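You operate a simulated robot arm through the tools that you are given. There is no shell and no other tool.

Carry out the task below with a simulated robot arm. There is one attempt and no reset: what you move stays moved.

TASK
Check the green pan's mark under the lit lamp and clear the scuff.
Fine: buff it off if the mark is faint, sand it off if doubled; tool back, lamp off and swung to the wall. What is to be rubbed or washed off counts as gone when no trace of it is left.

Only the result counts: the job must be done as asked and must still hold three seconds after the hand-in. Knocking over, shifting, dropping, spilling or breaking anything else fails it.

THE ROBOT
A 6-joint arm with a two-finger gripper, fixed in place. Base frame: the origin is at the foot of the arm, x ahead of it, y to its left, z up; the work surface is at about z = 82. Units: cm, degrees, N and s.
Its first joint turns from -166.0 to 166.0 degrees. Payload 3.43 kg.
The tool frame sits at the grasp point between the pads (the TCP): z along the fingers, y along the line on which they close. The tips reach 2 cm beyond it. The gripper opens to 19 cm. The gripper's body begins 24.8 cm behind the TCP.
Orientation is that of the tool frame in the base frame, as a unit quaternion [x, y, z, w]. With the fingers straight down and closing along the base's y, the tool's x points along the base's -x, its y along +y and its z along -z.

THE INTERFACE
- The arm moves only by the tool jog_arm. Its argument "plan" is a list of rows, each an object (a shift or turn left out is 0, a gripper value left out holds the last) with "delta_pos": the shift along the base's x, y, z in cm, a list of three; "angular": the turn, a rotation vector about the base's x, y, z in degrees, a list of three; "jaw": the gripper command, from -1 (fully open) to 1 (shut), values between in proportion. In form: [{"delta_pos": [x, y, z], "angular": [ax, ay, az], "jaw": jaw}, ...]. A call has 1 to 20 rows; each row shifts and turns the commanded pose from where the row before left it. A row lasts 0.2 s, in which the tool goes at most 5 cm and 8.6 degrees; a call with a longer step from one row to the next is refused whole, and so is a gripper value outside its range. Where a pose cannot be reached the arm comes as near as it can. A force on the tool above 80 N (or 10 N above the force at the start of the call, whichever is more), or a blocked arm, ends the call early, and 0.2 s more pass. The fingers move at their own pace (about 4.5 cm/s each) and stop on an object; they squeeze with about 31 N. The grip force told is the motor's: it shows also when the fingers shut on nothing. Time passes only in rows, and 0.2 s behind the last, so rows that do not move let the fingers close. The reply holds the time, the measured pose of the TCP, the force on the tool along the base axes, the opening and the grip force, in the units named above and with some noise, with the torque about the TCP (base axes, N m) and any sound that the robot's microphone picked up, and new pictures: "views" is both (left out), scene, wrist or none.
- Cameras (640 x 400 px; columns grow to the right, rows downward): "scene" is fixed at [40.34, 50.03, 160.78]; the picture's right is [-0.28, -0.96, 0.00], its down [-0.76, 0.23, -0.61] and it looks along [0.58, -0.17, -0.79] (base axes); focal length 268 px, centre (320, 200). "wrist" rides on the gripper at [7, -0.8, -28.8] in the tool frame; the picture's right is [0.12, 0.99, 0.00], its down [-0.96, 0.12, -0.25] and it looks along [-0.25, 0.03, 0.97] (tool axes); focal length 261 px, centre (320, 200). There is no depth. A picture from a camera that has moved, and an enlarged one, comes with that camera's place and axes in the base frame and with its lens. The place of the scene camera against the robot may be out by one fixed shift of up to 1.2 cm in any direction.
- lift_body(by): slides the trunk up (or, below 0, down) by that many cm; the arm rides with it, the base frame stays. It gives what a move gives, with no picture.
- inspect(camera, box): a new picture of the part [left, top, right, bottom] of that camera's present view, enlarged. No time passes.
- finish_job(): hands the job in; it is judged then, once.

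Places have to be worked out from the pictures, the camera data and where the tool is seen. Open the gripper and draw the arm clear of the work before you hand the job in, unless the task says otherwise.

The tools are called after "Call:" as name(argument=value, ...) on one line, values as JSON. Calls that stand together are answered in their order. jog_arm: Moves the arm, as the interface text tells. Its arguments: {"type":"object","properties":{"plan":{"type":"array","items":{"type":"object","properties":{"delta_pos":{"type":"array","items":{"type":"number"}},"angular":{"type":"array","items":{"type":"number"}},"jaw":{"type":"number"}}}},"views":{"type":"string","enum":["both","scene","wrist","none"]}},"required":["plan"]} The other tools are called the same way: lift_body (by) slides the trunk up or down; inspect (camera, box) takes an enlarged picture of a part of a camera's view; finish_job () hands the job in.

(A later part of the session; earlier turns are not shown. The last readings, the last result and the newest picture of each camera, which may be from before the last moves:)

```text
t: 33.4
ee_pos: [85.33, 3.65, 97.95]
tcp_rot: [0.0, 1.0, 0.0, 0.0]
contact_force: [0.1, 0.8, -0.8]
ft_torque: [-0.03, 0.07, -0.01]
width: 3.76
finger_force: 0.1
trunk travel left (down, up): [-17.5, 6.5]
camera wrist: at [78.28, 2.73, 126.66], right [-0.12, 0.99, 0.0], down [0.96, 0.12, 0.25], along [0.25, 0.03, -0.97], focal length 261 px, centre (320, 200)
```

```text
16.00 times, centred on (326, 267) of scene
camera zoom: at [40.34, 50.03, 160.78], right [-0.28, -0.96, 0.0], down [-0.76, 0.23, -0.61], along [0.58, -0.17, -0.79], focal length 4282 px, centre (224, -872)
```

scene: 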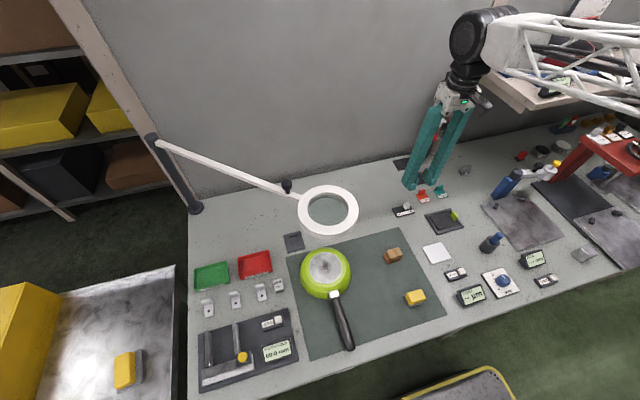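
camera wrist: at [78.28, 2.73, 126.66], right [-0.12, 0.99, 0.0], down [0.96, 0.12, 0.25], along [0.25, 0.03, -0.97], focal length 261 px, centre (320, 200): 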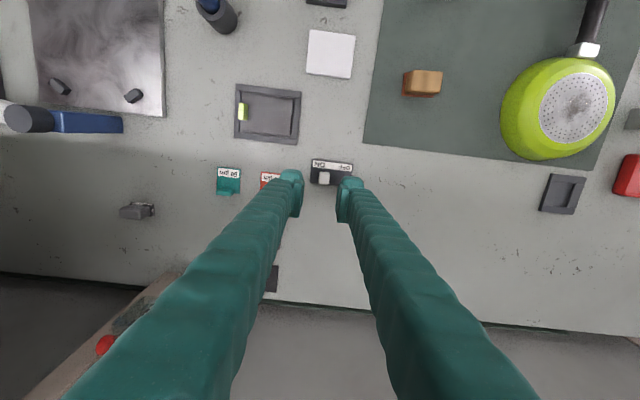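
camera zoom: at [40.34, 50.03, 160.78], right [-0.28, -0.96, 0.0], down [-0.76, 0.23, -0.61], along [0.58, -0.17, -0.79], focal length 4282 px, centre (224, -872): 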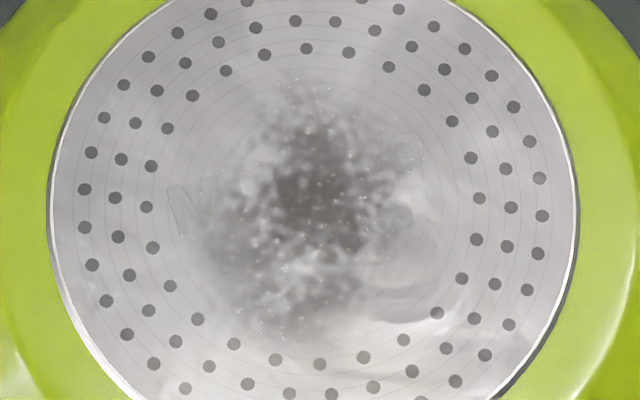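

The lamp is ON again. I'll close the fingers and tilt 40° about x, bringing the camera to about 34 cm from the mark with the fingers passing on the far side of the pan.

Call:
jog_arm(plan=[{"delta_pos": [0, 0, 0], "jaw": 1}, {"delta_pos": [-0.2, 4.5, 0.3], "angular": [6.67, 0, 0]}, {"delta_pos": [-0.2, 4.5, 0.3], "angular": [6.67, 0, 0]}, {"delta_pos": [-0.2, 4.5, 0.3], "angular": [6.67, 0, 0]}, {"delta_pos": [-0.2, 4.5, 0], "angular": [6.67, 0, 0]}, {"delta_pos": [-0.2, 4.5, 0], "angular": [6.67, 0, 0]}, {"delta_pos": [-0.2, 4.5, 0], "angular": [6.67, 0, 0]}, {"delta_pos": [0, 2.5, -1.5]}, {"delta_pos": [0, 2.5, -1.5]}, {"delta_pos": [0, 0, -2.5]}, {"delta_pos": [0, 0, -2.5]}, {"delta_pos": [0, 0, 0]}], views="both")

```text
t: 36.0
ee_pos: [84.11, 35.6, 90.87]
tcp_rot: [0.0, 0.94, 0.342, 0.001]
contact_force: [-0.7, 0.2, 0.5]
ft_torque: [-0.01, 0.01, 0.0]
width: 0.02
finger_force: 30.9
trunk travel left (down, up): [-17.5, 6.5]
camera wrist: at [77.0, 16.46, 112.26], right [-0.12, 0.76, 0.64], down [0.96, -0.07, 0.26], along [0.25, 0.65, -0.72], focal length 261 px, centre (320, 200)
```

scene: 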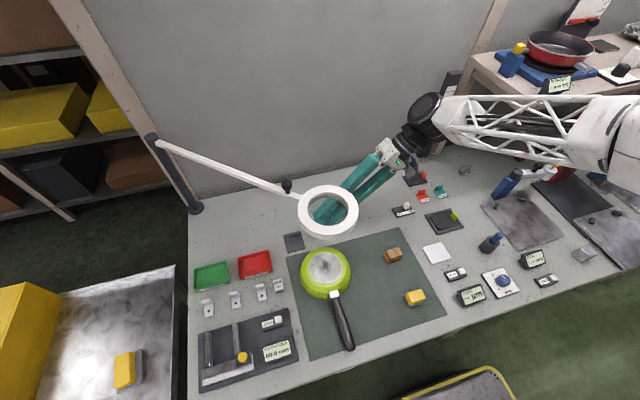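
wrist: 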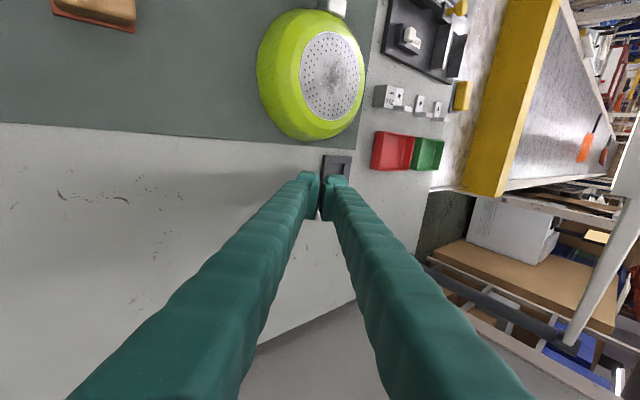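

The plate is now closer in the upper part of the wrist view. I'll zoom in on the plate and on both ends of the stamp.

Call:
inspect(camera="wrist", box=[305, 60, 355, 95])

Call:
inspect(camera="wrist", box=[300, 63, 340, 95])

Call:
inspect(camera="wrist", box=[320, 65, 360, 90])

Call:
inspect(camera="wrist", box=[290, 20, 375, 130])

```text
11.43 times, centred on (330, 78) of wrist
camera zoom: at [77.0, 16.46, 112.26], right [-0.12, 0.76, 0.64], down [0.96, -0.07, 0.26], along [0.25, 0.65, -0.72], focal length 2979 px, centre (206, 1600)
```

zoom: 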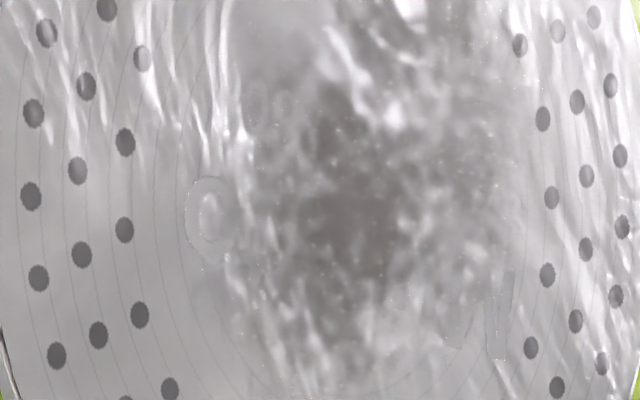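

```text
12.50 times, centred on (320, 79) of wrist
camera zoom: at [77.0, 16.46, 112.26], right [-0.12, 0.76, 0.64], down [0.96, -0.07, 0.26], along [0.25, 0.65, -0.72], focal length 3258 px, centre (320, 1712)
```

zoom: 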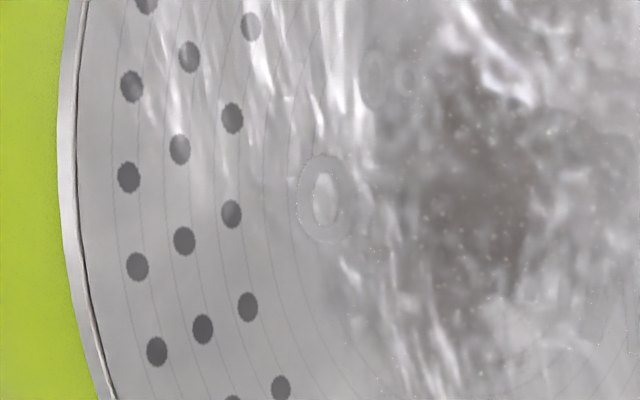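

```text
16.00 times, centred on (340, 78) of wrist
camera zoom: at [77.0, 16.46, 112.26], right [-0.12, 0.76, 0.64], down [0.96, -0.07, 0.26], along [0.25, 0.65, -0.72], focal length 4170 px, centre (0, 2160)
```

zoom: 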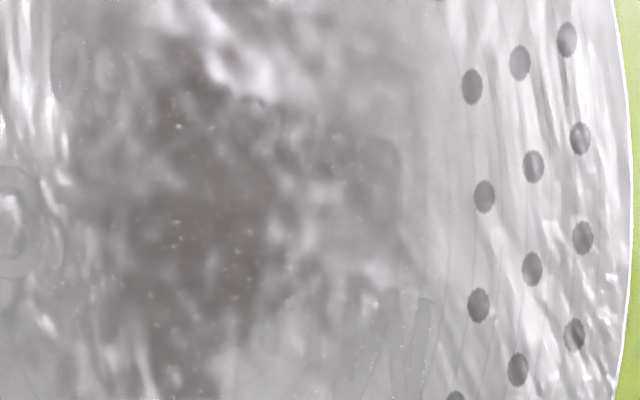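

```text
3.64 times, centred on (332, 75) of wrist
camera zoom: at [77.0, 16.46, 112.26], right [-0.12, 0.76, 0.64], down [0.96, -0.07, 0.26], along [0.25, 0.65, -0.72], focal length 948 px, centre (274, 654)
```

zoom: 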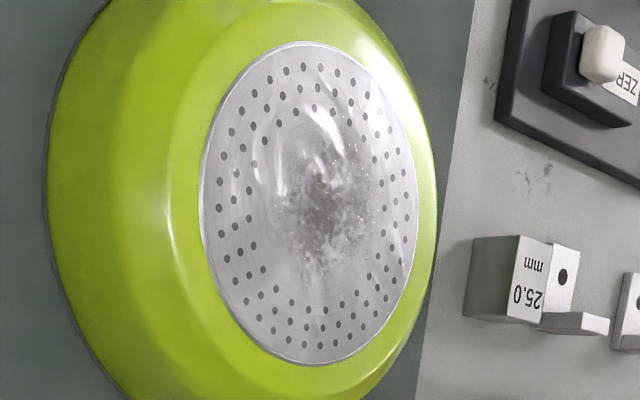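

From this angle the metal's reflections hide the stamp, though the "O" still shows as a single ring. I'll go a bit steeper for less reflection.

Call:
jog_arm(plan=[{"delta_pos": [0, -0.5, 1], "angular": [-6.67, 0, 0]}, {"delta_pos": [0, -0.6, 1], "angular": [-6.67, 0, 0]}, {"delta_pos": [0, -0.6, 0.7], "angular": [-6.66, 0, 0]}, {"delta_pos": [0, 0, 0]}], views="wrist")

Call:
inspect(camera="wrist", box=[315, 65, 385, 115])

Call:
inspect(camera="wrist", box=[320, 70, 355, 105])

Call:
inspect(camera="wrist", box=[345, 72, 380, 105])

```text
t: 37.0
ee_pos: [84.25, 34.01, 93.58]
tcp_rot: [0.001, 0.985, 0.173, 0.002]
contact_force: [-0.3, 0.1, 0.4]
ft_torque: [0.02, 0.0, 0.02]
width: 0.02
finger_force: 31.3
trunk travel left (down, up): [-17.5, 6.5]
camera wrist: at [77.07, 23.24, 120.24], right [-0.12, 0.93, 0.34], down [0.96, 0.02, 0.27], along [0.25, 0.36, -0.9], focal length 261 px, centre (320, 200)
```

wrist: 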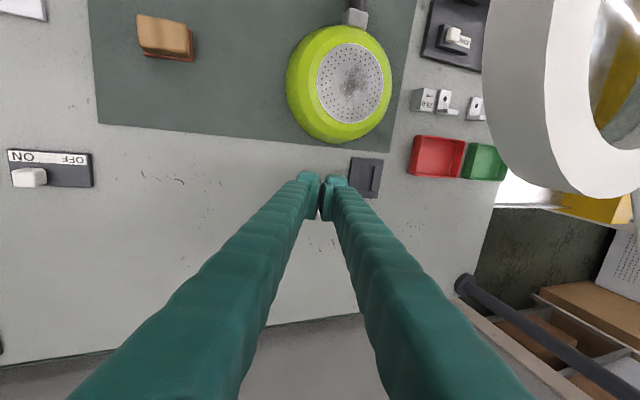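

```text
8.00 times, centred on (350, 90) of wrist
camera zoom: at [77.07, 23.24, 120.24], right [-0.12, 0.93, 0.34], down [0.96, 0.02, 0.27], along [0.25, 0.36, -0.9], focal length 2085 px, centre (80, 1080)
```

zoom: 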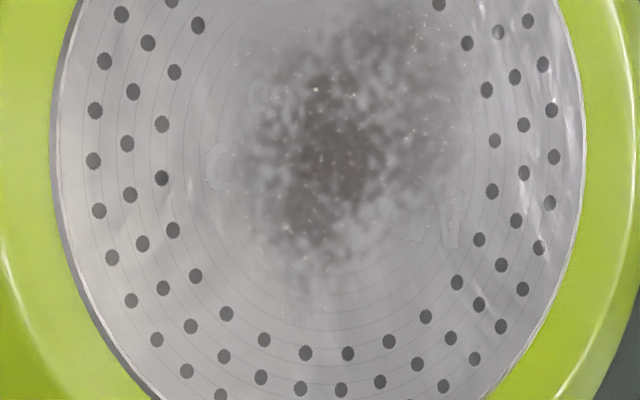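

```text
11.43 times, centred on (338, 88) of wrist
camera zoom: at [77.07, 23.24, 120.24], right [-0.12, 0.93, 0.34], down [0.96, 0.02, 0.27], along [0.25, 0.36, -0.9], focal length 2979 px, centre (120, 1486)
```

zoom: 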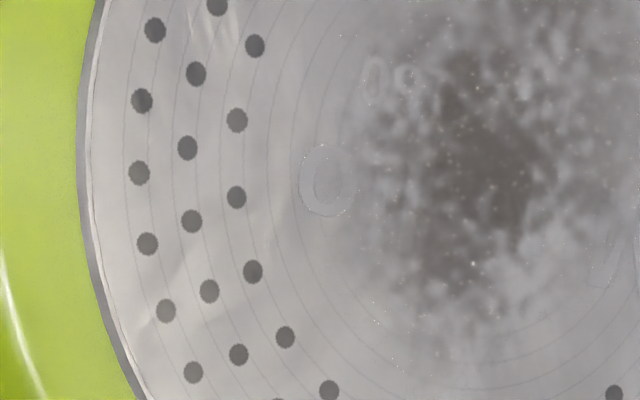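

```text
12.12 times, centred on (362, 88) of wrist
camera zoom: at [77.07, 23.24, 120.24], right [-0.12, 0.93, 0.34], down [0.96, 0.02, 0.27], along [0.25, 0.36, -0.9], focal length 3159 px, centre (-195, 1552)
```

zoom: 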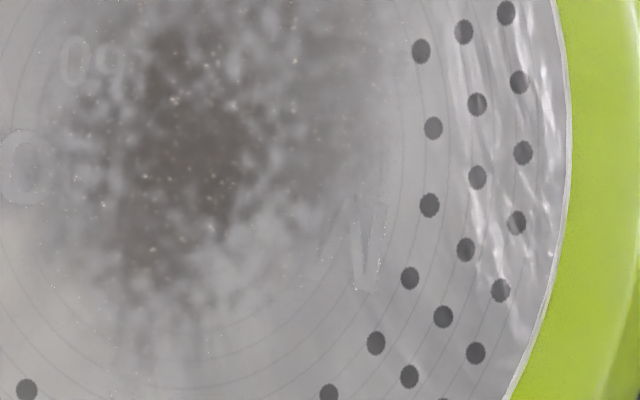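

The letters look single-struck and faint from here too. I'll do a last maximum zoom on the "M" and "O"/"160" to rule out a doubled outline.

Call:
inspect(camera="wrist", box=[352, 82, 374, 98])

Call:
inspect(camera="wrist", box=[328, 74, 350, 96])

Call:
inspect(camera="wrist", box=[340, 70, 362, 92])

```text
16.00 times, centred on (363, 90) of wrist
camera zoom: at [77.07, 23.24, 120.24], right [-0.12, 0.93, 0.34], down [0.96, 0.02, 0.27], along [0.25, 0.36, -0.9], focal length 4170 px, centre (-368, 1960)
```

zoom: 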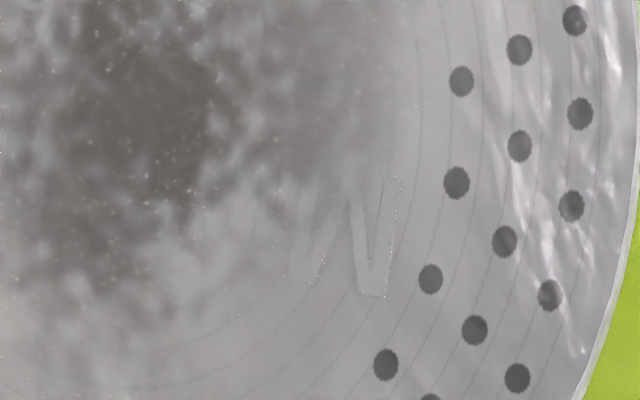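

```text
16.00 times, centred on (339, 85) of wrist
camera zoom: at [77.07, 23.24, 120.24], right [-0.12, 0.93, 0.34], down [0.96, 0.02, 0.27], along [0.25, 0.36, -0.9], focal length 4170 px, centre (16, 2040)
```

zoom: 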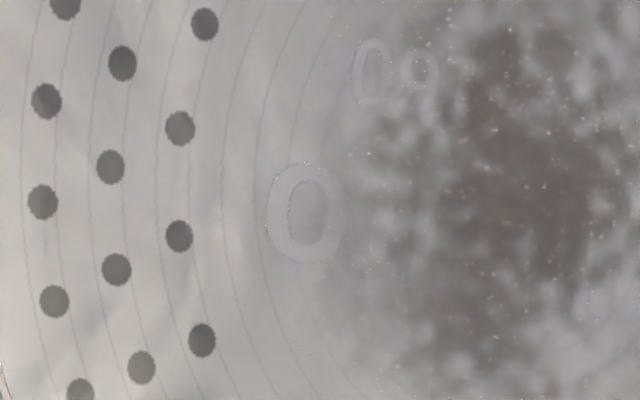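

```text
16.00 times, centred on (351, 81) of wrist
camera zoom: at [77.07, 23.24, 120.24], right [-0.12, 0.93, 0.34], down [0.96, 0.02, 0.27], along [0.25, 0.36, -0.9], focal length 4170 px, centre (-176, 2104)
```

zoom: 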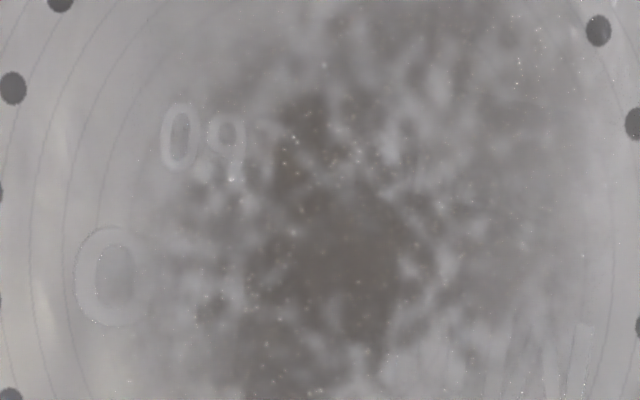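

The "M", "O" and "60" are clearly single outlines with very low contrast, so the mark is faint and not doubled: that means buffing. I need to be sure which tool is the buff, so I'll zoom in on both tools' working faces.

Call:
inspect(camera="scene", box=[380, 243, 406, 266])

Call:
inspect(camera="scene", box=[402, 286, 430, 308])

Call:
inspect(camera="wrist", box=[130, 10, 200, 65])

Call:
inspect(camera="scene", box=[105, 340, 155, 400])

```text
16.00 times, centred on (393, 254) of scene
camera zoom: at [40.34, 50.03, 160.78], right [-0.28, -0.96, 0.0], down [-0.76, 0.23, -0.61], along [0.58, -0.17, -0.79], focal length 4282 px, centre (-848, -672)
```

zoom: 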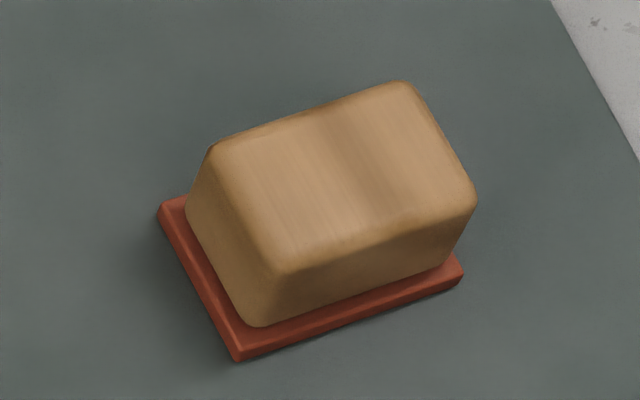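

```text
16.00 times, centred on (416, 297) of scene
camera zoom: at [40.34, 50.03, 160.78], right [-0.28, -0.96, 0.0], down [-0.76, 0.23, -0.61], along [0.58, -0.17, -0.79], focal length 4282 px, centre (-1216, -1352)
```

zoom: 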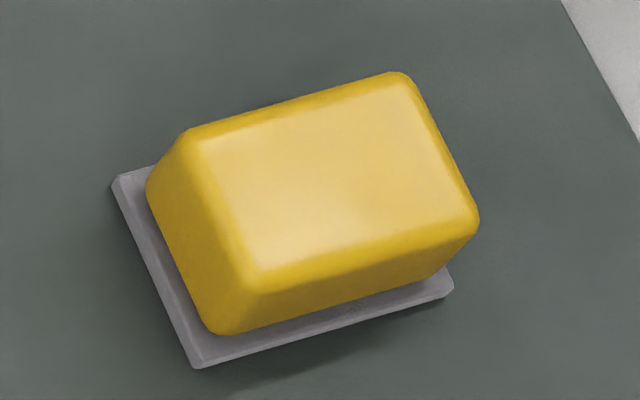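

```text
7.27 times, centred on (165, 38) of wrist
camera zoom: at [77.07, 23.24, 120.24], right [-0.12, 0.93, 0.34], down [0.96, 0.02, 0.27], along [0.25, 0.36, -0.9], focal length 1896 px, centre (1447, 1382)
```

zoom: 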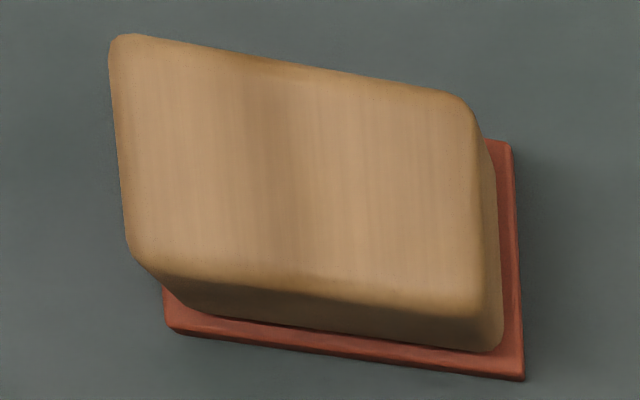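

```text
6.67 times, centred on (130, 370) of scene
camera zoom: at [40.34, 50.03, 160.78], right [-0.28, -0.96, 0.0], down [-0.76, 0.23, -0.61], along [0.58, -0.17, -0.79], focal length 1784 px, centre (1587, -933)
```

zoom: 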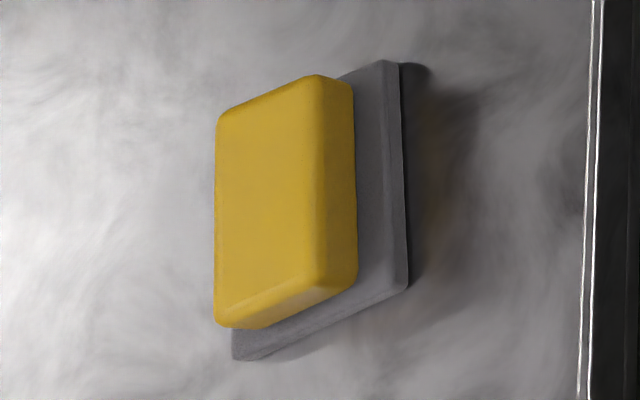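

I'm taking the wood block with the red grit as the sander and the yellow block with the felt-grey pad as the buff. The lamp has to go back to the wall before I can work over the pan. I'll rise clear and return to the knob pre-grasp pose, tilted 50° and yawed −19.5°.

Call:
jog_arm(plan=[{"delta_pos": [-0.3, 0, 4]}, {"delta_pos": [-0.3, 0, 4]}, {"delta_pos": [-0.3, 0, 4]}, {"delta_pos": [-0.5, 0, 4]}, {"delta_pos": [-0.5, 0, 4]}, {"delta_pos": [-0.5, 0, 4]}, {"delta_pos": [-0.8, 0, 4]}, {"delta_pos": [-1, 0, 1], "angular": [-6.67, 0, 0], "jaw": 0.6}, {"delta_pos": [-1, 0, 1], "angular": [-6.67, 0, 0]}, {"delta_pos": [-1, 0, 1], "angular": [-6.66, 0, 0]}, {"delta_pos": [-0.5, 1.5, 0.6], "angular": [0, -7.15, 0]}, {"delta_pos": [-0.5, 1.5, 0.6], "angular": [0, -7.15, 0]}, {"delta_pos": [-0.5, 1.5, 0.6], "angular": [0, -7.15, 0]}, {"delta_pos": [-0.5, 1.5, 0.6], "angular": [0, -7.15, 0]}, {"delta_pos": [-0.5, 1.5, 0.6], "angular": [0, -7.15, 0]}, {"delta_pos": [-0.5, 1.5, 0.6], "angular": [0, -7.15, 0]}, {"delta_pos": [-0.5, 1.5, 0.6], "angular": [0, -7.1, 0]}, {"delta_pos": [0, 1, 0], "angular": [0, 0, -6.5]}, {"delta_pos": [0, 1, 0], "angular": [0, 0, -6.5]}, {"delta_pos": [0, 1, 0], "angular": [0, 0, -6.5]}], views="both")

```text
t: 41.2
ee_pos: [74.44, 47.51, 128.91]
tcp_rot: [0.154, 0.893, -0.07, 0.417]
contact_force: [0.0, -0.6, 0.8]
ft_torque: [0.18, 0.06, 0.17]
width: 3.79
finger_force: 0.1
trunk travel left (down, up): [-17.5, 6.5]
camera wrist: at [49.04, 55.41, 141.88], right [0.26, 0.96, -0.09], down [0.44, -0.04, 0.9], along [0.86, -0.27, -0.43], focal length 261 px, centre (320, 200)
```

scene: 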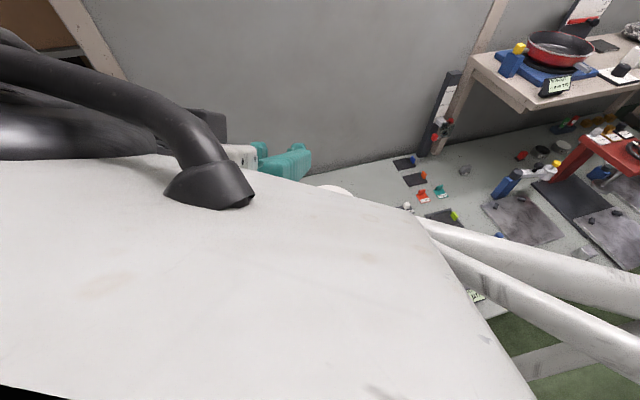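
wrist: 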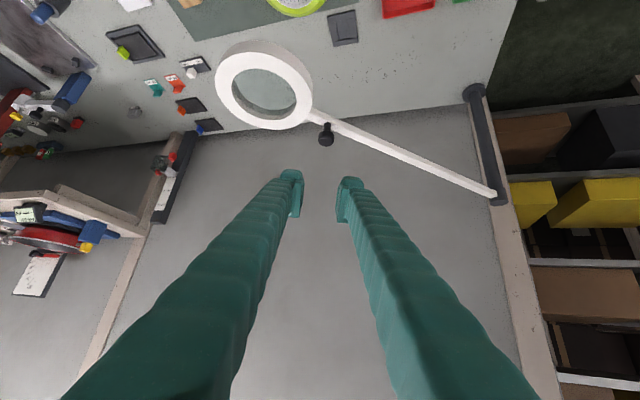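

The knob shows at about (79, 46), where I left it. I'll return above it with the same relative pose and check alignment before descending.

Call:
jog_arm(plan=[{"delta_pos": [2.2, -0.75, -2.8]}, {"delta_pos": [2.16, -0.71, -2.8]}, {"delta_pos": [0, 0, 0]}], views="wrist")

Call:
inspect(camera="wrist", box=[240, 100, 400, 220])

```text
t: 42.0
ee_pos: [78.84, 46.03, 123.19]
tcp_rot: [0.154, 0.893, -0.072, 0.417]
contact_force: [-0.5, -0.1, 0.2]
ft_torque: [0.03, 0.0, -0.02]
width: 3.83
finger_force: 0.1
trunk travel left (down, up): [-17.5, 6.5]
camera wrist: at [53.53, 54.04, 136.2], right [0.26, 0.96, -0.09], down [0.44, -0.03, 0.9], along [0.86, -0.27, -0.43], focal length 261 px, centre (320, 200)
```

wrist: 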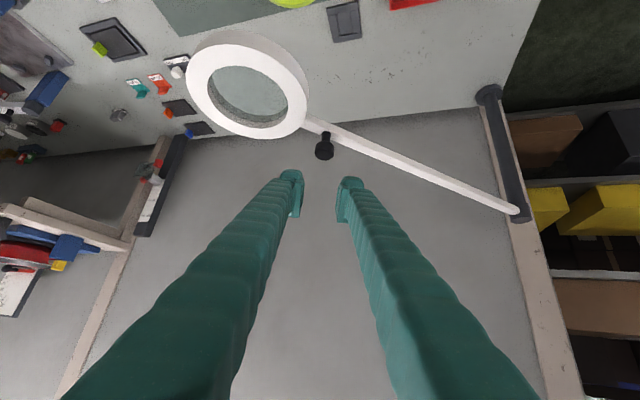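

```text
3.33 times, centred on (320, 160) of wrist
camera zoom: at [53.53, 54.04, 136.2], right [0.26, 0.96, -0.09], down [0.44, -0.03, 0.9], along [0.86, -0.27, -0.43], focal length 869 px, centre (320, 333)
```

zoom: 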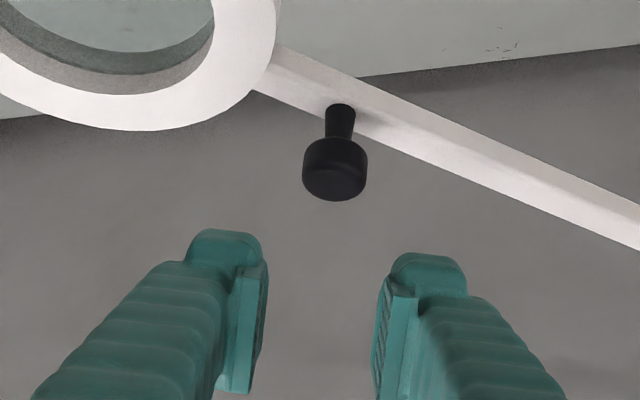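

The knob is aligned in the closing direction. I'll descend straight around it and close.

Call:
jog_arm(plan=[{"delta_pos": [0.1, 0, -2]}, {"delta_pos": [0.1, 0, -2]}, {"delta_pos": [0, 0, -1.2]}, {"delta_pos": [0, 0, -0.6]}, {"delta_pos": [0, 0, 0], "jaw": 1}, {"delta_pos": [0, 0, 0]}, {"delta_pos": [0, 0, 0]}, {"delta_pos": [0, 0, 0]}], views="wrist")

Call:
inspect(camera="wrist", box=[240, 100, 400, 220])

```text
t: 43.8
ee_pos: [78.98, 45.92, 117.4]
tcp_rot: [0.154, 0.893, -0.072, 0.417]
contact_force: [-7.5, -8.1, -7.6]
ft_torque: [-0.07, 0.02, 0.06]
width: 1.94
finger_force: 45.2
trunk travel left (down, up): [-17.5, 6.5]
camera wrist: at [53.73, 54.0, 130.31], right [0.26, 0.96, -0.09], down [0.44, -0.03, 0.9], along [0.86, -0.27, -0.43], focal length 261 px, centre (320, 200)
```

wrist: 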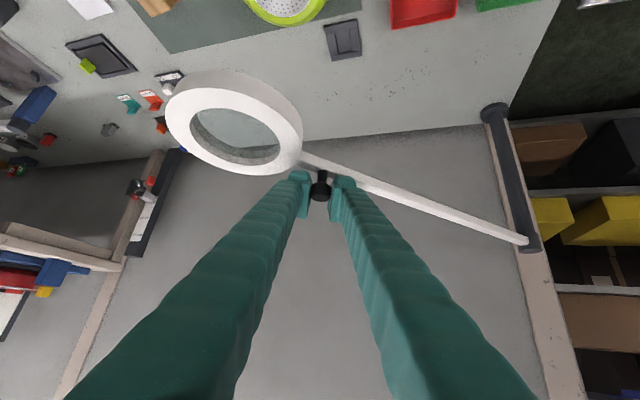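

```text
3.33 times, centred on (320, 160) of wrist
camera zoom: at [53.73, 54.0, 130.31], right [0.26, 0.96, -0.09], down [0.44, -0.03, 0.9], along [0.86, -0.27, -0.43], focal length 869 px, centre (320, 333)
```

zoom: 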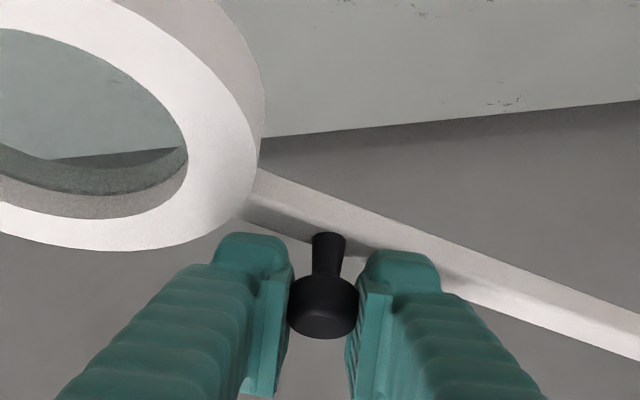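

The knob is gripped at (79.0, 45.9). I'll swing the boom back along the arc in stages, checking the forces.

Call:
jog_arm(plan=[{"delta_pos": [1.65, -1.41, 0], "angular": [0, 0, 1.5]}, {"delta_pos": [1.71, -1.32, 0], "angular": [0, 0, 1.5]}, {"delta_pos": [1.78, -1.22, 0], "angular": [0, 0, 1.5]}, {"delta_pos": [1.83, -1.15, 0], "angular": [0, 0, 1.5]}, {"delta_pos": [1.89, -1.04, 0], "angular": [0, 0, 1.5]}], views="wrist")

```text
t: 45.0
ee_pos: [87.92, 39.81, 117.43]
tcp_rot: [0.095, 0.901, -0.045, 0.42]
contact_force: [-2.8, -6.8, -19.3]
ft_torque: [0.01, -0.32, -0.28]
width: 1.94
finger_force: 45.1
trunk travel left (down, up): [-17.5, 6.5]
camera wrist: at [61.77, 44.46, 130.32], right [0.13, 0.99, -0.09], down [0.44, 0.02, 0.9], along [0.89, -0.16, -0.43], focal length 261 px, centre (320, 200)
```

wrist: 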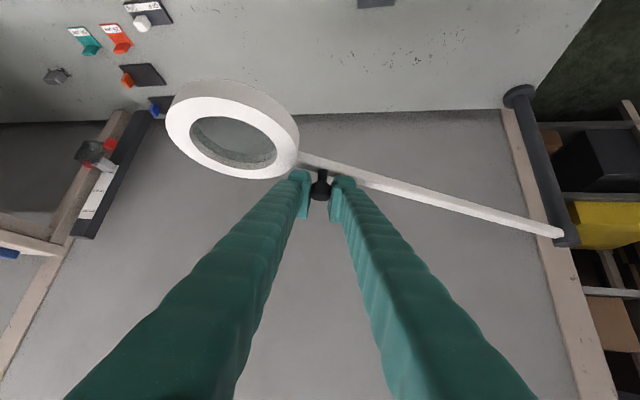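

The swing is going well, with a slight upward pull on the knob. I'll lower the command a touch and continue.

Call:
jog_arm(plan=[{"delta_pos": [1.93, -0.97, -0.1], "angular": [0, 0, 1.5]}, {"delta_pos": [1.99, -0.87, -0.1], "angular": [0, 0, 1.5]}, {"delta_pos": [2.02, -0.77, 0], "angular": [0, 0, 1.5]}, {"delta_pos": [2.06, -0.66, 0], "angular": [0, 0, 1.5]}, {"delta_pos": [2.08, -0.54, 0], "angular": [0, 0, 1.5]}], views="none")

```text
t: 46.2
ee_pos: [97.98, 36.15, 117.32]
tcp_rot: [0.035, 0.905, -0.016, 0.424]
contact_force: [1.2, 2.3, 2.8]
ft_torque: [0.03, -0.28, -0.31]
width: 1.93
finger_force: 45.0
trunk travel left (down, up): [-17.5, 6.5]
```

Call:
jog_arm(plan=[{"delta_pos": [2.11, -0.46, 0], "angular": [0, 0, 1.5]}, {"delta_pos": [2.12, -0.35, 0], "angular": [0, 0, 1.5]}, {"delta_pos": [1.6, -0.18, 0], "angular": [0, 0, 1.5]}, {"delta_pos": [0.6, -0.05, 0]}], views="both")

```text
t: 47.2
ee_pos: [104.31, 35.15, 117.27]
tcp_rot: [0.0, 0.906, 0.001, 0.423]
contact_force: [-9.9, 6.4, 12.7]
ft_torque: [0.08, 0.27, -0.01]
width: 1.96
finger_force: 44.9
trunk travel left (down, up): [-17.5, 6.5]
camera wrist: at [77.66, 34.19, 130.29], right [-0.08, 0.99, -0.09], down [0.43, 0.12, 0.9], along [0.9, 0.03, -0.43], focal length 261 px, centre (320, 200)
```

scene: 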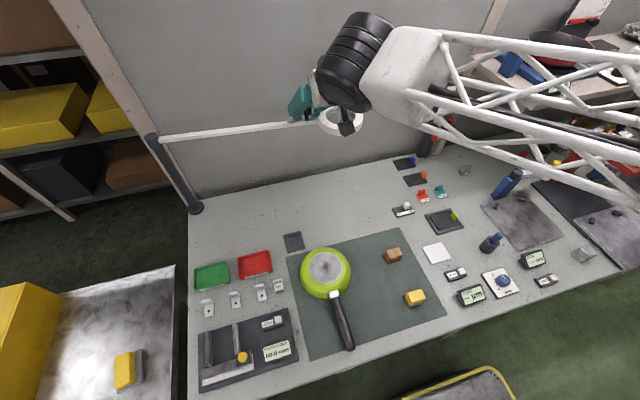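
wrist: 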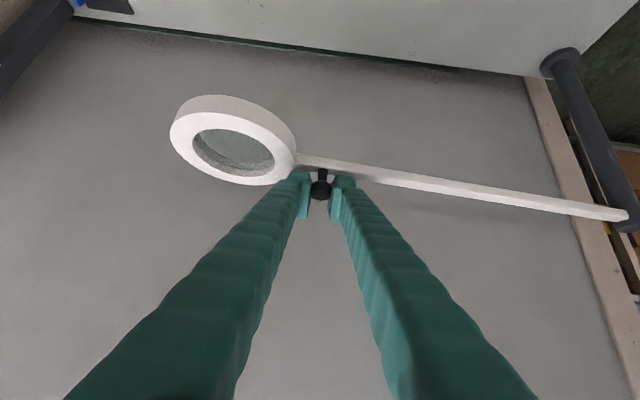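

The lamp is back at its start position against the wall stop (104.3, 35.15). I'll release the knob and retreat along the tool axis.

Call:
jog_arm(plan=[{"delta_pos": [-0.1, 0, 0.15]}, {"delta_pos": [0, 0, 0], "jaw": 0.55}, {"delta_pos": [0, 0, 0]}, {"delta_pos": [0, 0, 0]}, {"delta_pos": [0, 0, 0.8]}, {"delta_pos": [-0.7, 0, 1]}, {"delta_pos": [-1.53, 0, 1.28]}, {"delta_pos": [-2.3, 0, 1.9]}, {"delta_pos": [-3, 0, 2]}, {"delta_pos": [-3, 0, 2]}], views="both")

Call:
inspect(camera="scene", box=[140, 80, 380, 230])

```text
t: 49.4
ee_pos: [93.72, 35.09, 126.23]
tcp_rot: [0.0, 0.906, 0.0, 0.423]
contact_force: [0.2, 0.0, -0.9]
ft_torque: [0.01, -0.05, -0.05]
width: 4.27
finger_force: 0.1
trunk travel left (down, up): [-17.5, 6.5]
camera wrist: at [67.08, 34.03, 139.21], right [-0.08, 0.99, -0.09], down [0.43, 0.12, 0.9], along [0.9, 0.03, -0.43], focal length 261 px, centre (320, 200)
```

scene: 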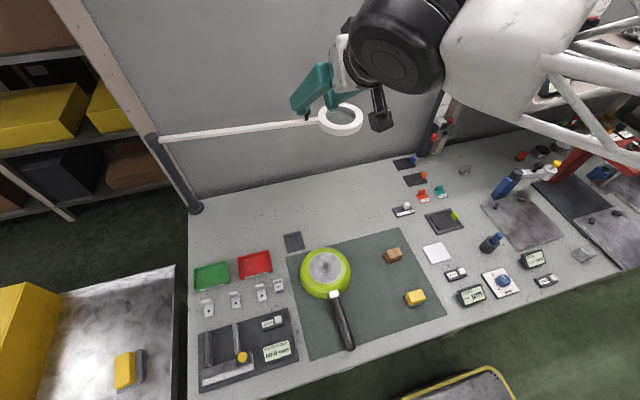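
wrist: 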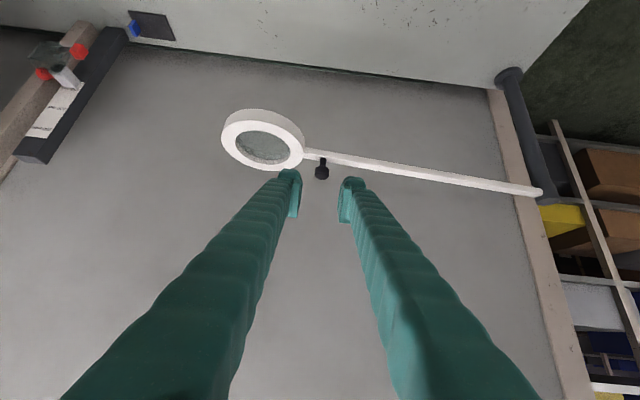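

```text
2.67 times, centred on (260, 155) of scene
camera zoom: at [40.34, 50.03, 160.78], right [-0.28, -0.96, 0.0], down [-0.76, 0.23, -0.61], along [0.58, -0.17, -0.79], focal length 714 px, centre (480, 320)
```

zoom: 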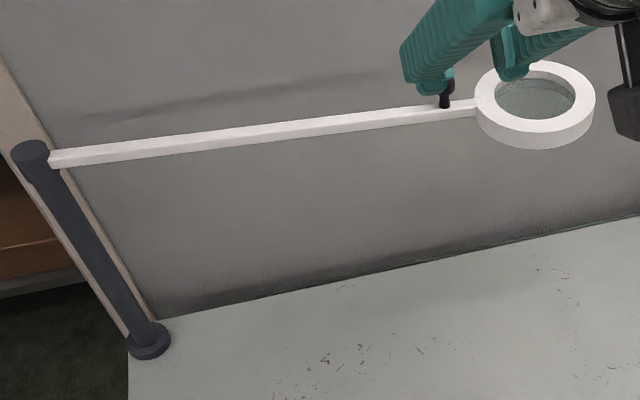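

The lamp is exactly where it started. Next I'll go back to the slider and switch the lamp off.

Call:
jog_arm(plan=[{"delta_pos": [-1.2, -3, -1], "angular": [0, 7.15, 0], "jaw": 0.58}, {"delta_pos": [-1.2, -3, -1], "angular": [0, 7.15, 0]}, {"delta_pos": [-1.2, -3, -1], "angular": [0, 7.15, 0]}, {"delta_pos": [-1.2, -3, -1], "angular": [0, 7.15, 0]}, {"delta_pos": [-1.2, -3, -1], "angular": [0, 7.15, 0]}, {"delta_pos": [-1.2, -3, -1], "angular": [0, 7.15, 0]}, {"delta_pos": [-1.2, -3, -1], "angular": [0, 7.1, 0]}, {"delta_pos": [0, -3, -3.5]}, {"delta_pos": [0, -3, -3.5]}, {"delta_pos": [0, -3, -3.5]}, {"delta_pos": [0, -0.9, -4.5]}, {"delta_pos": [0, 0, -4.5]}, {"delta_pos": [0, 0, 0]}], views="wrist")

Call:
inspect(camera="wrist", box=[260, 130, 380, 220])

```text
t: 52.2
ee_pos: [85.1, 4.1, 99.87]
tcp_rot: [0.0, 1.0, 0.0, 0.0]
contact_force: [0.8, 1.2, 0.0]
ft_torque: [-0.01, 0.02, -0.01]
width: 4.02
finger_force: 0.0
trunk travel left (down, up): [-17.5, 6.5]
camera wrist: at [78.19, 3.09, 128.49], right [-0.12, 0.99, 0.0], down [0.96, 0.12, 0.25], along [0.25, 0.03, -0.97], focal length 261 px, centre (320, 200)
```

wrist: 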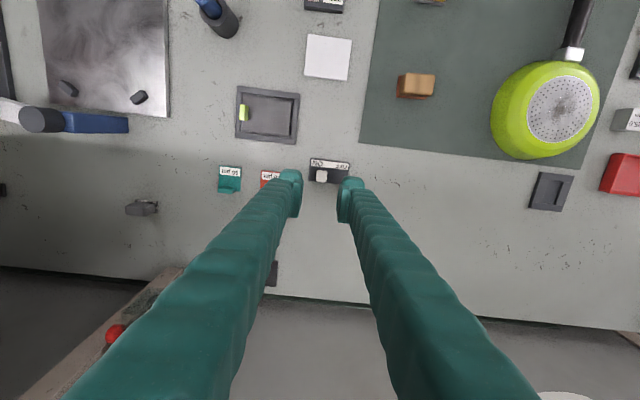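

```text
4.44 times, centred on (320, 175) of wrist
camera zoom: at [78.19, 3.09, 128.49], right [-0.12, 0.99, 0.0], down [0.96, 0.12, 0.25], along [0.25, 0.03, -0.97], focal length 1158 px, centre (320, 311)
```

zoom: 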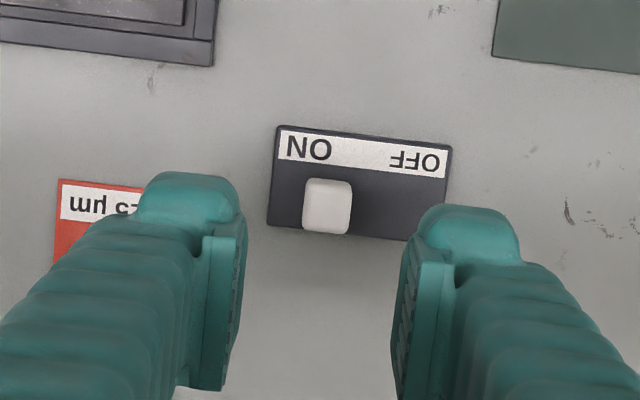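

Call:
jog_arm(plan=[{"delta_pos": [0.15, 0.1, -4.5]}, {"delta_pos": [0.1, 0, -4.5]}, {"delta_pos": [0, 0, -3.5]}, {"delta_pos": [0, 0, -1.4]}, {"delta_pos": [0, 0.8, 0]}, {"delta_pos": [0, 0.7, 0]}, {"delta_pos": [0, 0.7, 0]}, {"delta_pos": [0, 0.6, 0]}, {"delta_pos": [0, 0.5, 0]}, {"delta_pos": [0, 0.4, 0]}, {"delta_pos": [0, 0.3, 0]}], views="scene")

Call:
inspect(camera="scene", box=[370, 180, 430, 225])

```text
t: 54.6
ee_pos: [85.64, 8.08, 85.89]
tcp_rot: [0.001, 1.0, 0.001, -0.001]
contact_force: [1.2, -6.0, -0.4]
ft_torque: [-0.01, -0.02, 0.05]
width: 4.34
finger_force: 2.5
trunk travel left (down, up): [-17.5, 6.5]
```

scene: 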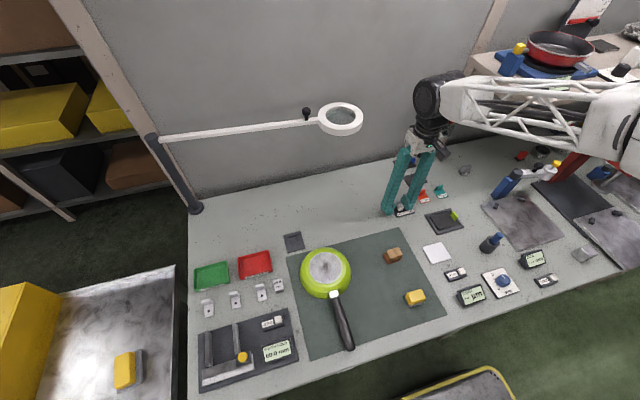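

```text
8.89 times, centred on (400, 202) of scene
camera zoom: at [40.34, 50.03, 160.78], right [-0.28, -0.96, 0.0], down [-0.76, 0.23, -0.61], along [0.58, -0.17, -0.79], focal length 2379 px, centre (-391, 178)
```

zoom: 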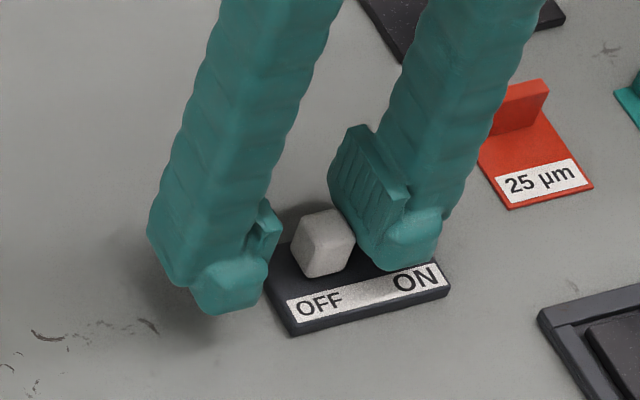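

The lamp slider is back at OFF, at its stop. I'll back off, rise and travel over to the yellow buffing pad near (55.7, 17.2) with the jaws opened to 8 cm.

Call:
jog_arm(plan=[{"delta_pos": [0, -0.7, 0]}, {"delta_pos": [0, 0, 4.5]}, {"delta_pos": [0, 0, 4.5]}, {"delta_pos": [0, 0, 4.5]}, {"delta_pos": [-4.27, 1.4, 0.3], "jaw": 0.15}, {"delta_pos": [-4.27, 1.4, 0.3]}, {"delta_pos": [-4.27, 1.4, 0]}, {"delta_pos": [-4.27, 1.4, 0]}, {"delta_pos": [-4.27, 1.4, 0]}, {"delta_pos": [-4.27, 1.4, 0]}, {"delta_pos": [-4.2, 1.4, 0]}, {"delta_pos": [0, 0, 0]}], views="both")

Call:
inspect(camera="scene", box=[370, 180, 430, 225])

Call:
inspect(camera="wrist", box=[260, 140, 380, 230])

```text
t: 57.2
ee_pos: [55.7, 17.14, 100.13]
tcp_rot: [0.0, 1.0, 0.001, 0.0]
contact_force: [-0.4, 0.1, -0.3]
ft_torque: [0.06, 0.0, 0.03]
width: 8.07
finger_force: 0.1
trunk travel left (down, up): [-17.5, 6.5]
camera wrist: at [48.65, 16.38, 128.78], right [-0.12, 0.99, 0.0], down [0.96, 0.12, 0.25], along [0.25, 0.03, -0.97], focal length 261 px, centre (320, 200)
```

scene: 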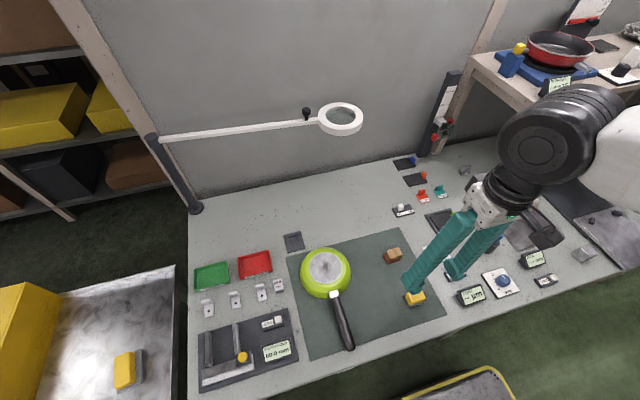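
wrist: 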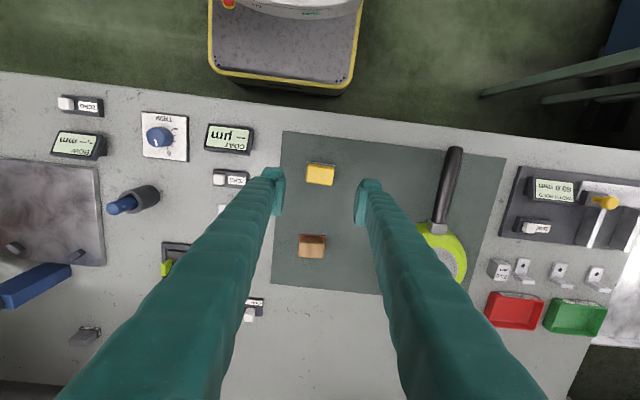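

```text
8.89 times, centred on (400, 202) of scene
camera zoom: at [40.34, 50.03, 160.78], right [-0.28, -0.96, 0.0], down [-0.76, 0.23, -0.61], along [0.58, -0.17, -0.79], focal length 2379 px, centre (-391, 178)
```

zoom: 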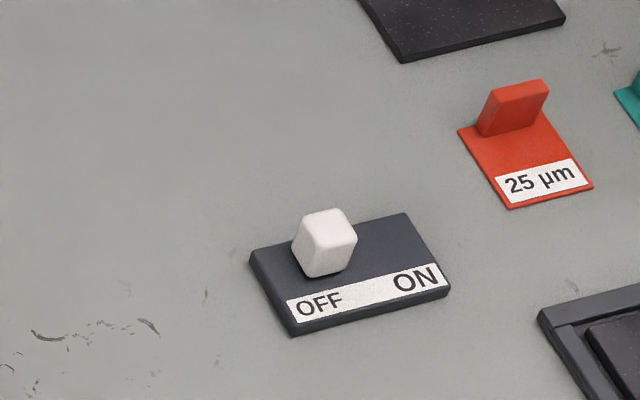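

```text
4.44 times, centred on (320, 185) of wrist
camera zoom: at [48.65, 16.38, 128.78], right [-0.12, 0.99, 0.0], down [0.96, 0.12, 0.25], along [0.25, 0.03, -0.97], focal length 1158 px, centre (320, 267)
```

zoom: 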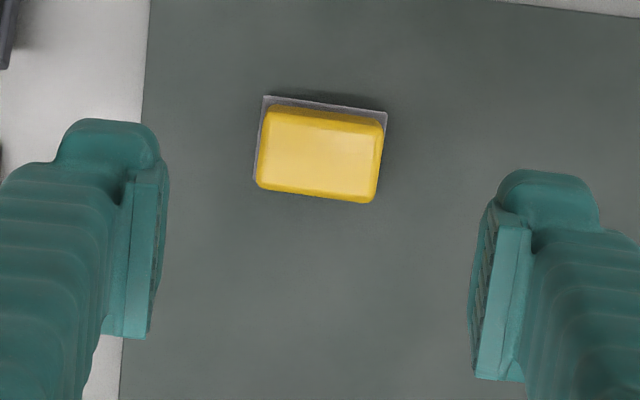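

The switch is confirmed OFF. The buffing pad is centred at (55.6, 17.2) with its long side along y, right between the fingers. I'll descend, leaving the tips just above the mat.

Call:
jog_arm(plan=[{"delta_pos": [-0.1, 0.05, -4.5]}, {"delta_pos": [0, 0, -4.5]}, {"delta_pos": [0, 0, -3.5]}, {"delta_pos": [0, 0, -1.8]}, {"delta_pos": [0, 0, -0.6]}, {"delta_pos": [0, 0, 0]}], views="both")

Call:
inspect(camera="scene", box=[390, 270, 450, 320])

Call:
inspect(camera="wrist", box=[250, 130, 390, 230])

```text
t: 58.6
ee_pos: [55.6, 17.39, 85.17]
tcp_rot: [0.0, 1.0, -0.001, 0.0]
contact_force: [0.0, -0.8, 0.5]
ft_torque: [0.02, 0.0, -0.01]
width: 8.07
finger_force: 0.0
trunk travel left (down, up): [-17.5, 6.5]
camera wrist: at [48.61, 16.45, 113.81], right [-0.12, 0.99, 0.0], down [0.96, 0.12, 0.25], along [0.25, 0.03, -0.97], focal length 261 px, centre (320, 200)
```

scene: 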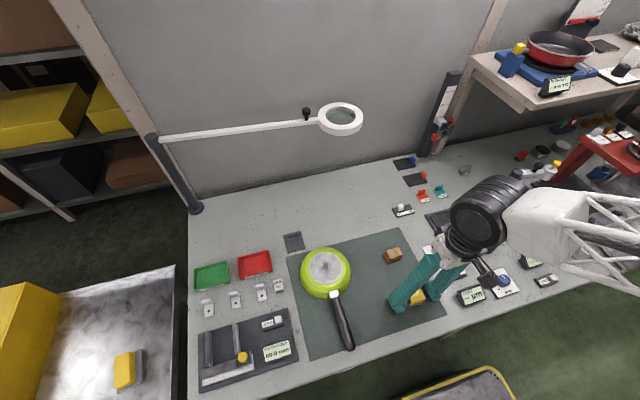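
wrist: 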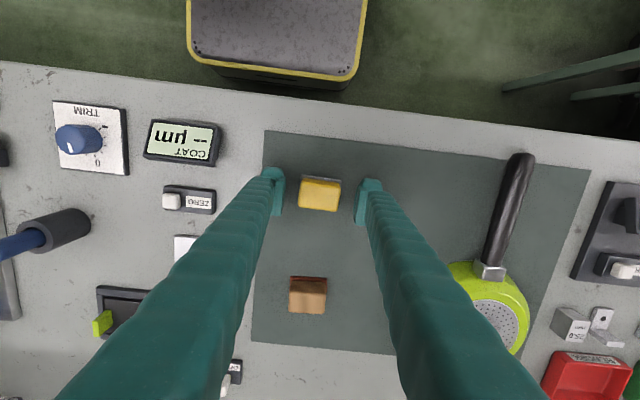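

```text
8.00 times, centred on (420, 295) of scene
camera zoom: at [40.34, 50.03, 160.78], right [-0.28, -0.96, 0.0], down [-0.76, 0.23, -0.61], along [0.58, -0.17, -0.79], focal length 2141 px, centre (-480, -560)
```

zoom: 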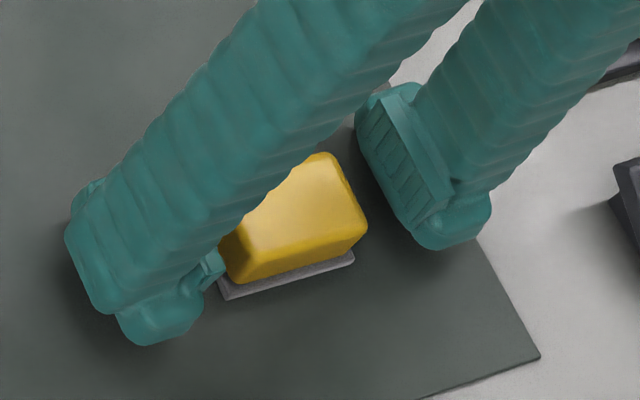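

```text
4.00 times, centred on (320, 180) of wrist
camera zoom: at [48.61, 16.45, 113.81], right [-0.12, 0.99, 0.0], down [0.96, 0.12, 0.25], along [0.25, 0.03, -0.97], focal length 1043 px, centre (320, 280)
```

zoom: 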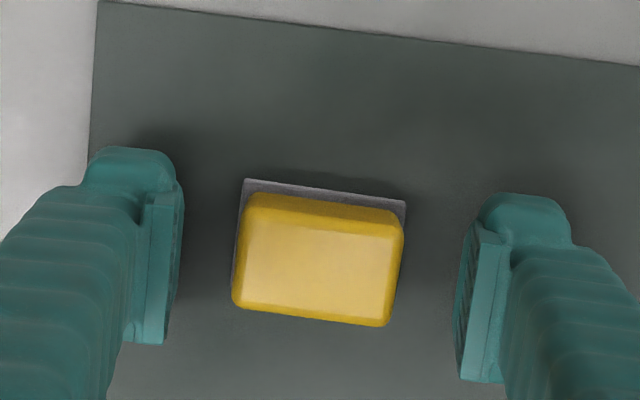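

Everything's centred. I'll lower another 0.4 cm so the pads cover more of the block, then close.

Call:
jog_arm(plan=[{"delta_pos": [0, -0.1, -0.25]}, {"delta_pos": [0, 0, -0.2]}, {"delta_pos": [0, 0, 0], "jaw": 0.4}, {"delta_pos": [0, 0, 0], "jaw": 1}, {"delta_pos": [0, 0, 0]}, {"delta_pos": [0, 0, 0]}, {"delta_pos": [0, 0, 0]}], views="both")

Call:
inspect(camera="scene", box=[390, 270, 450, 320])

Call:
inspect(camera="wrist", box=[250, 130, 390, 230])

```text
t: 60.2
ee_pos: [55.76, 17.22, 84.74]
tcp_rot: [-0.001, 1.0, 0.0, 0.0]
contact_force: [-0.5, -1.0, 0.2]
ft_torque: [-0.03, -0.03, -0.01]
width: 4.45
finger_force: 30.7
trunk travel left (down, up): [-17.5, 6.5]
camera wrist: at [48.59, 16.34, 113.39], right [-0.12, 0.99, 0.0], down [0.96, 0.12, 0.25], along [0.25, 0.03, -0.97], focal length 261 px, centre (320, 200)
```

scene: 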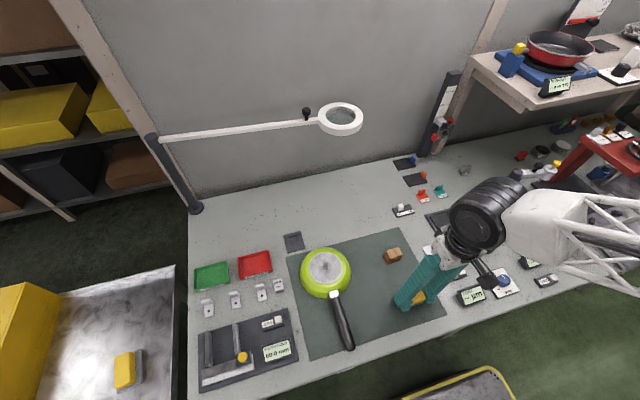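
wrist: 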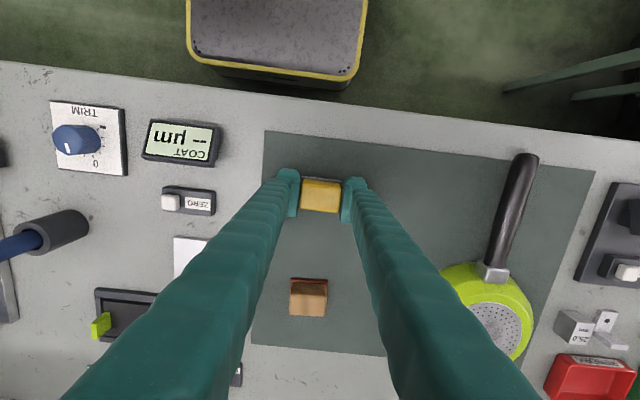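

```text
8.00 times, centred on (420, 295) of scene
camera zoom: at [40.34, 50.03, 160.78], right [-0.28, -0.96, 0.0], down [-0.76, 0.23, -0.61], along [0.58, -0.17, -0.79], focal length 2141 px, centre (-480, -560)
```

zoom: 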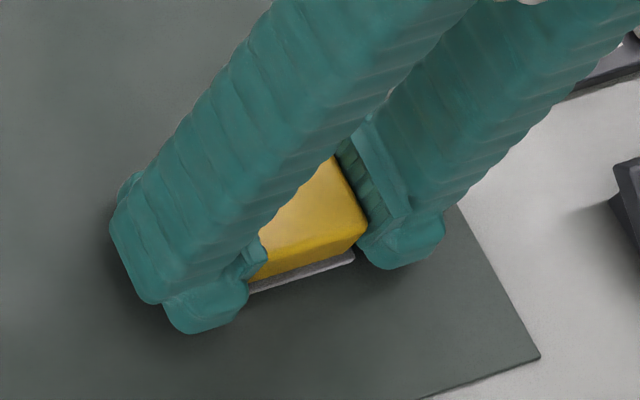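

```text
4.00 times, centred on (320, 180) of wrist
camera zoom: at [48.59, 16.34, 113.39], right [-0.12, 0.99, 0.0], down [0.96, 0.12, 0.25], along [0.25, 0.03, -0.97], focal length 1043 px, centre (320, 280)
```

zoom: 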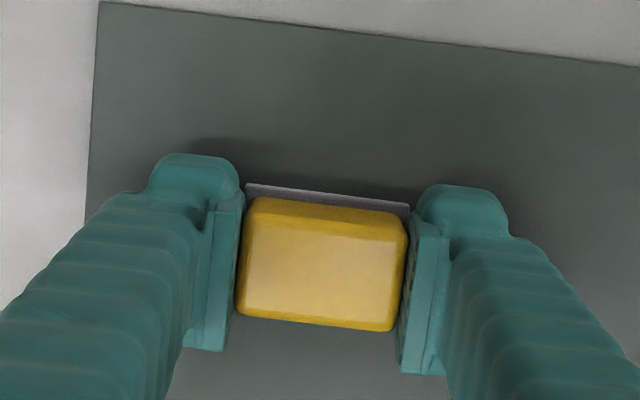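

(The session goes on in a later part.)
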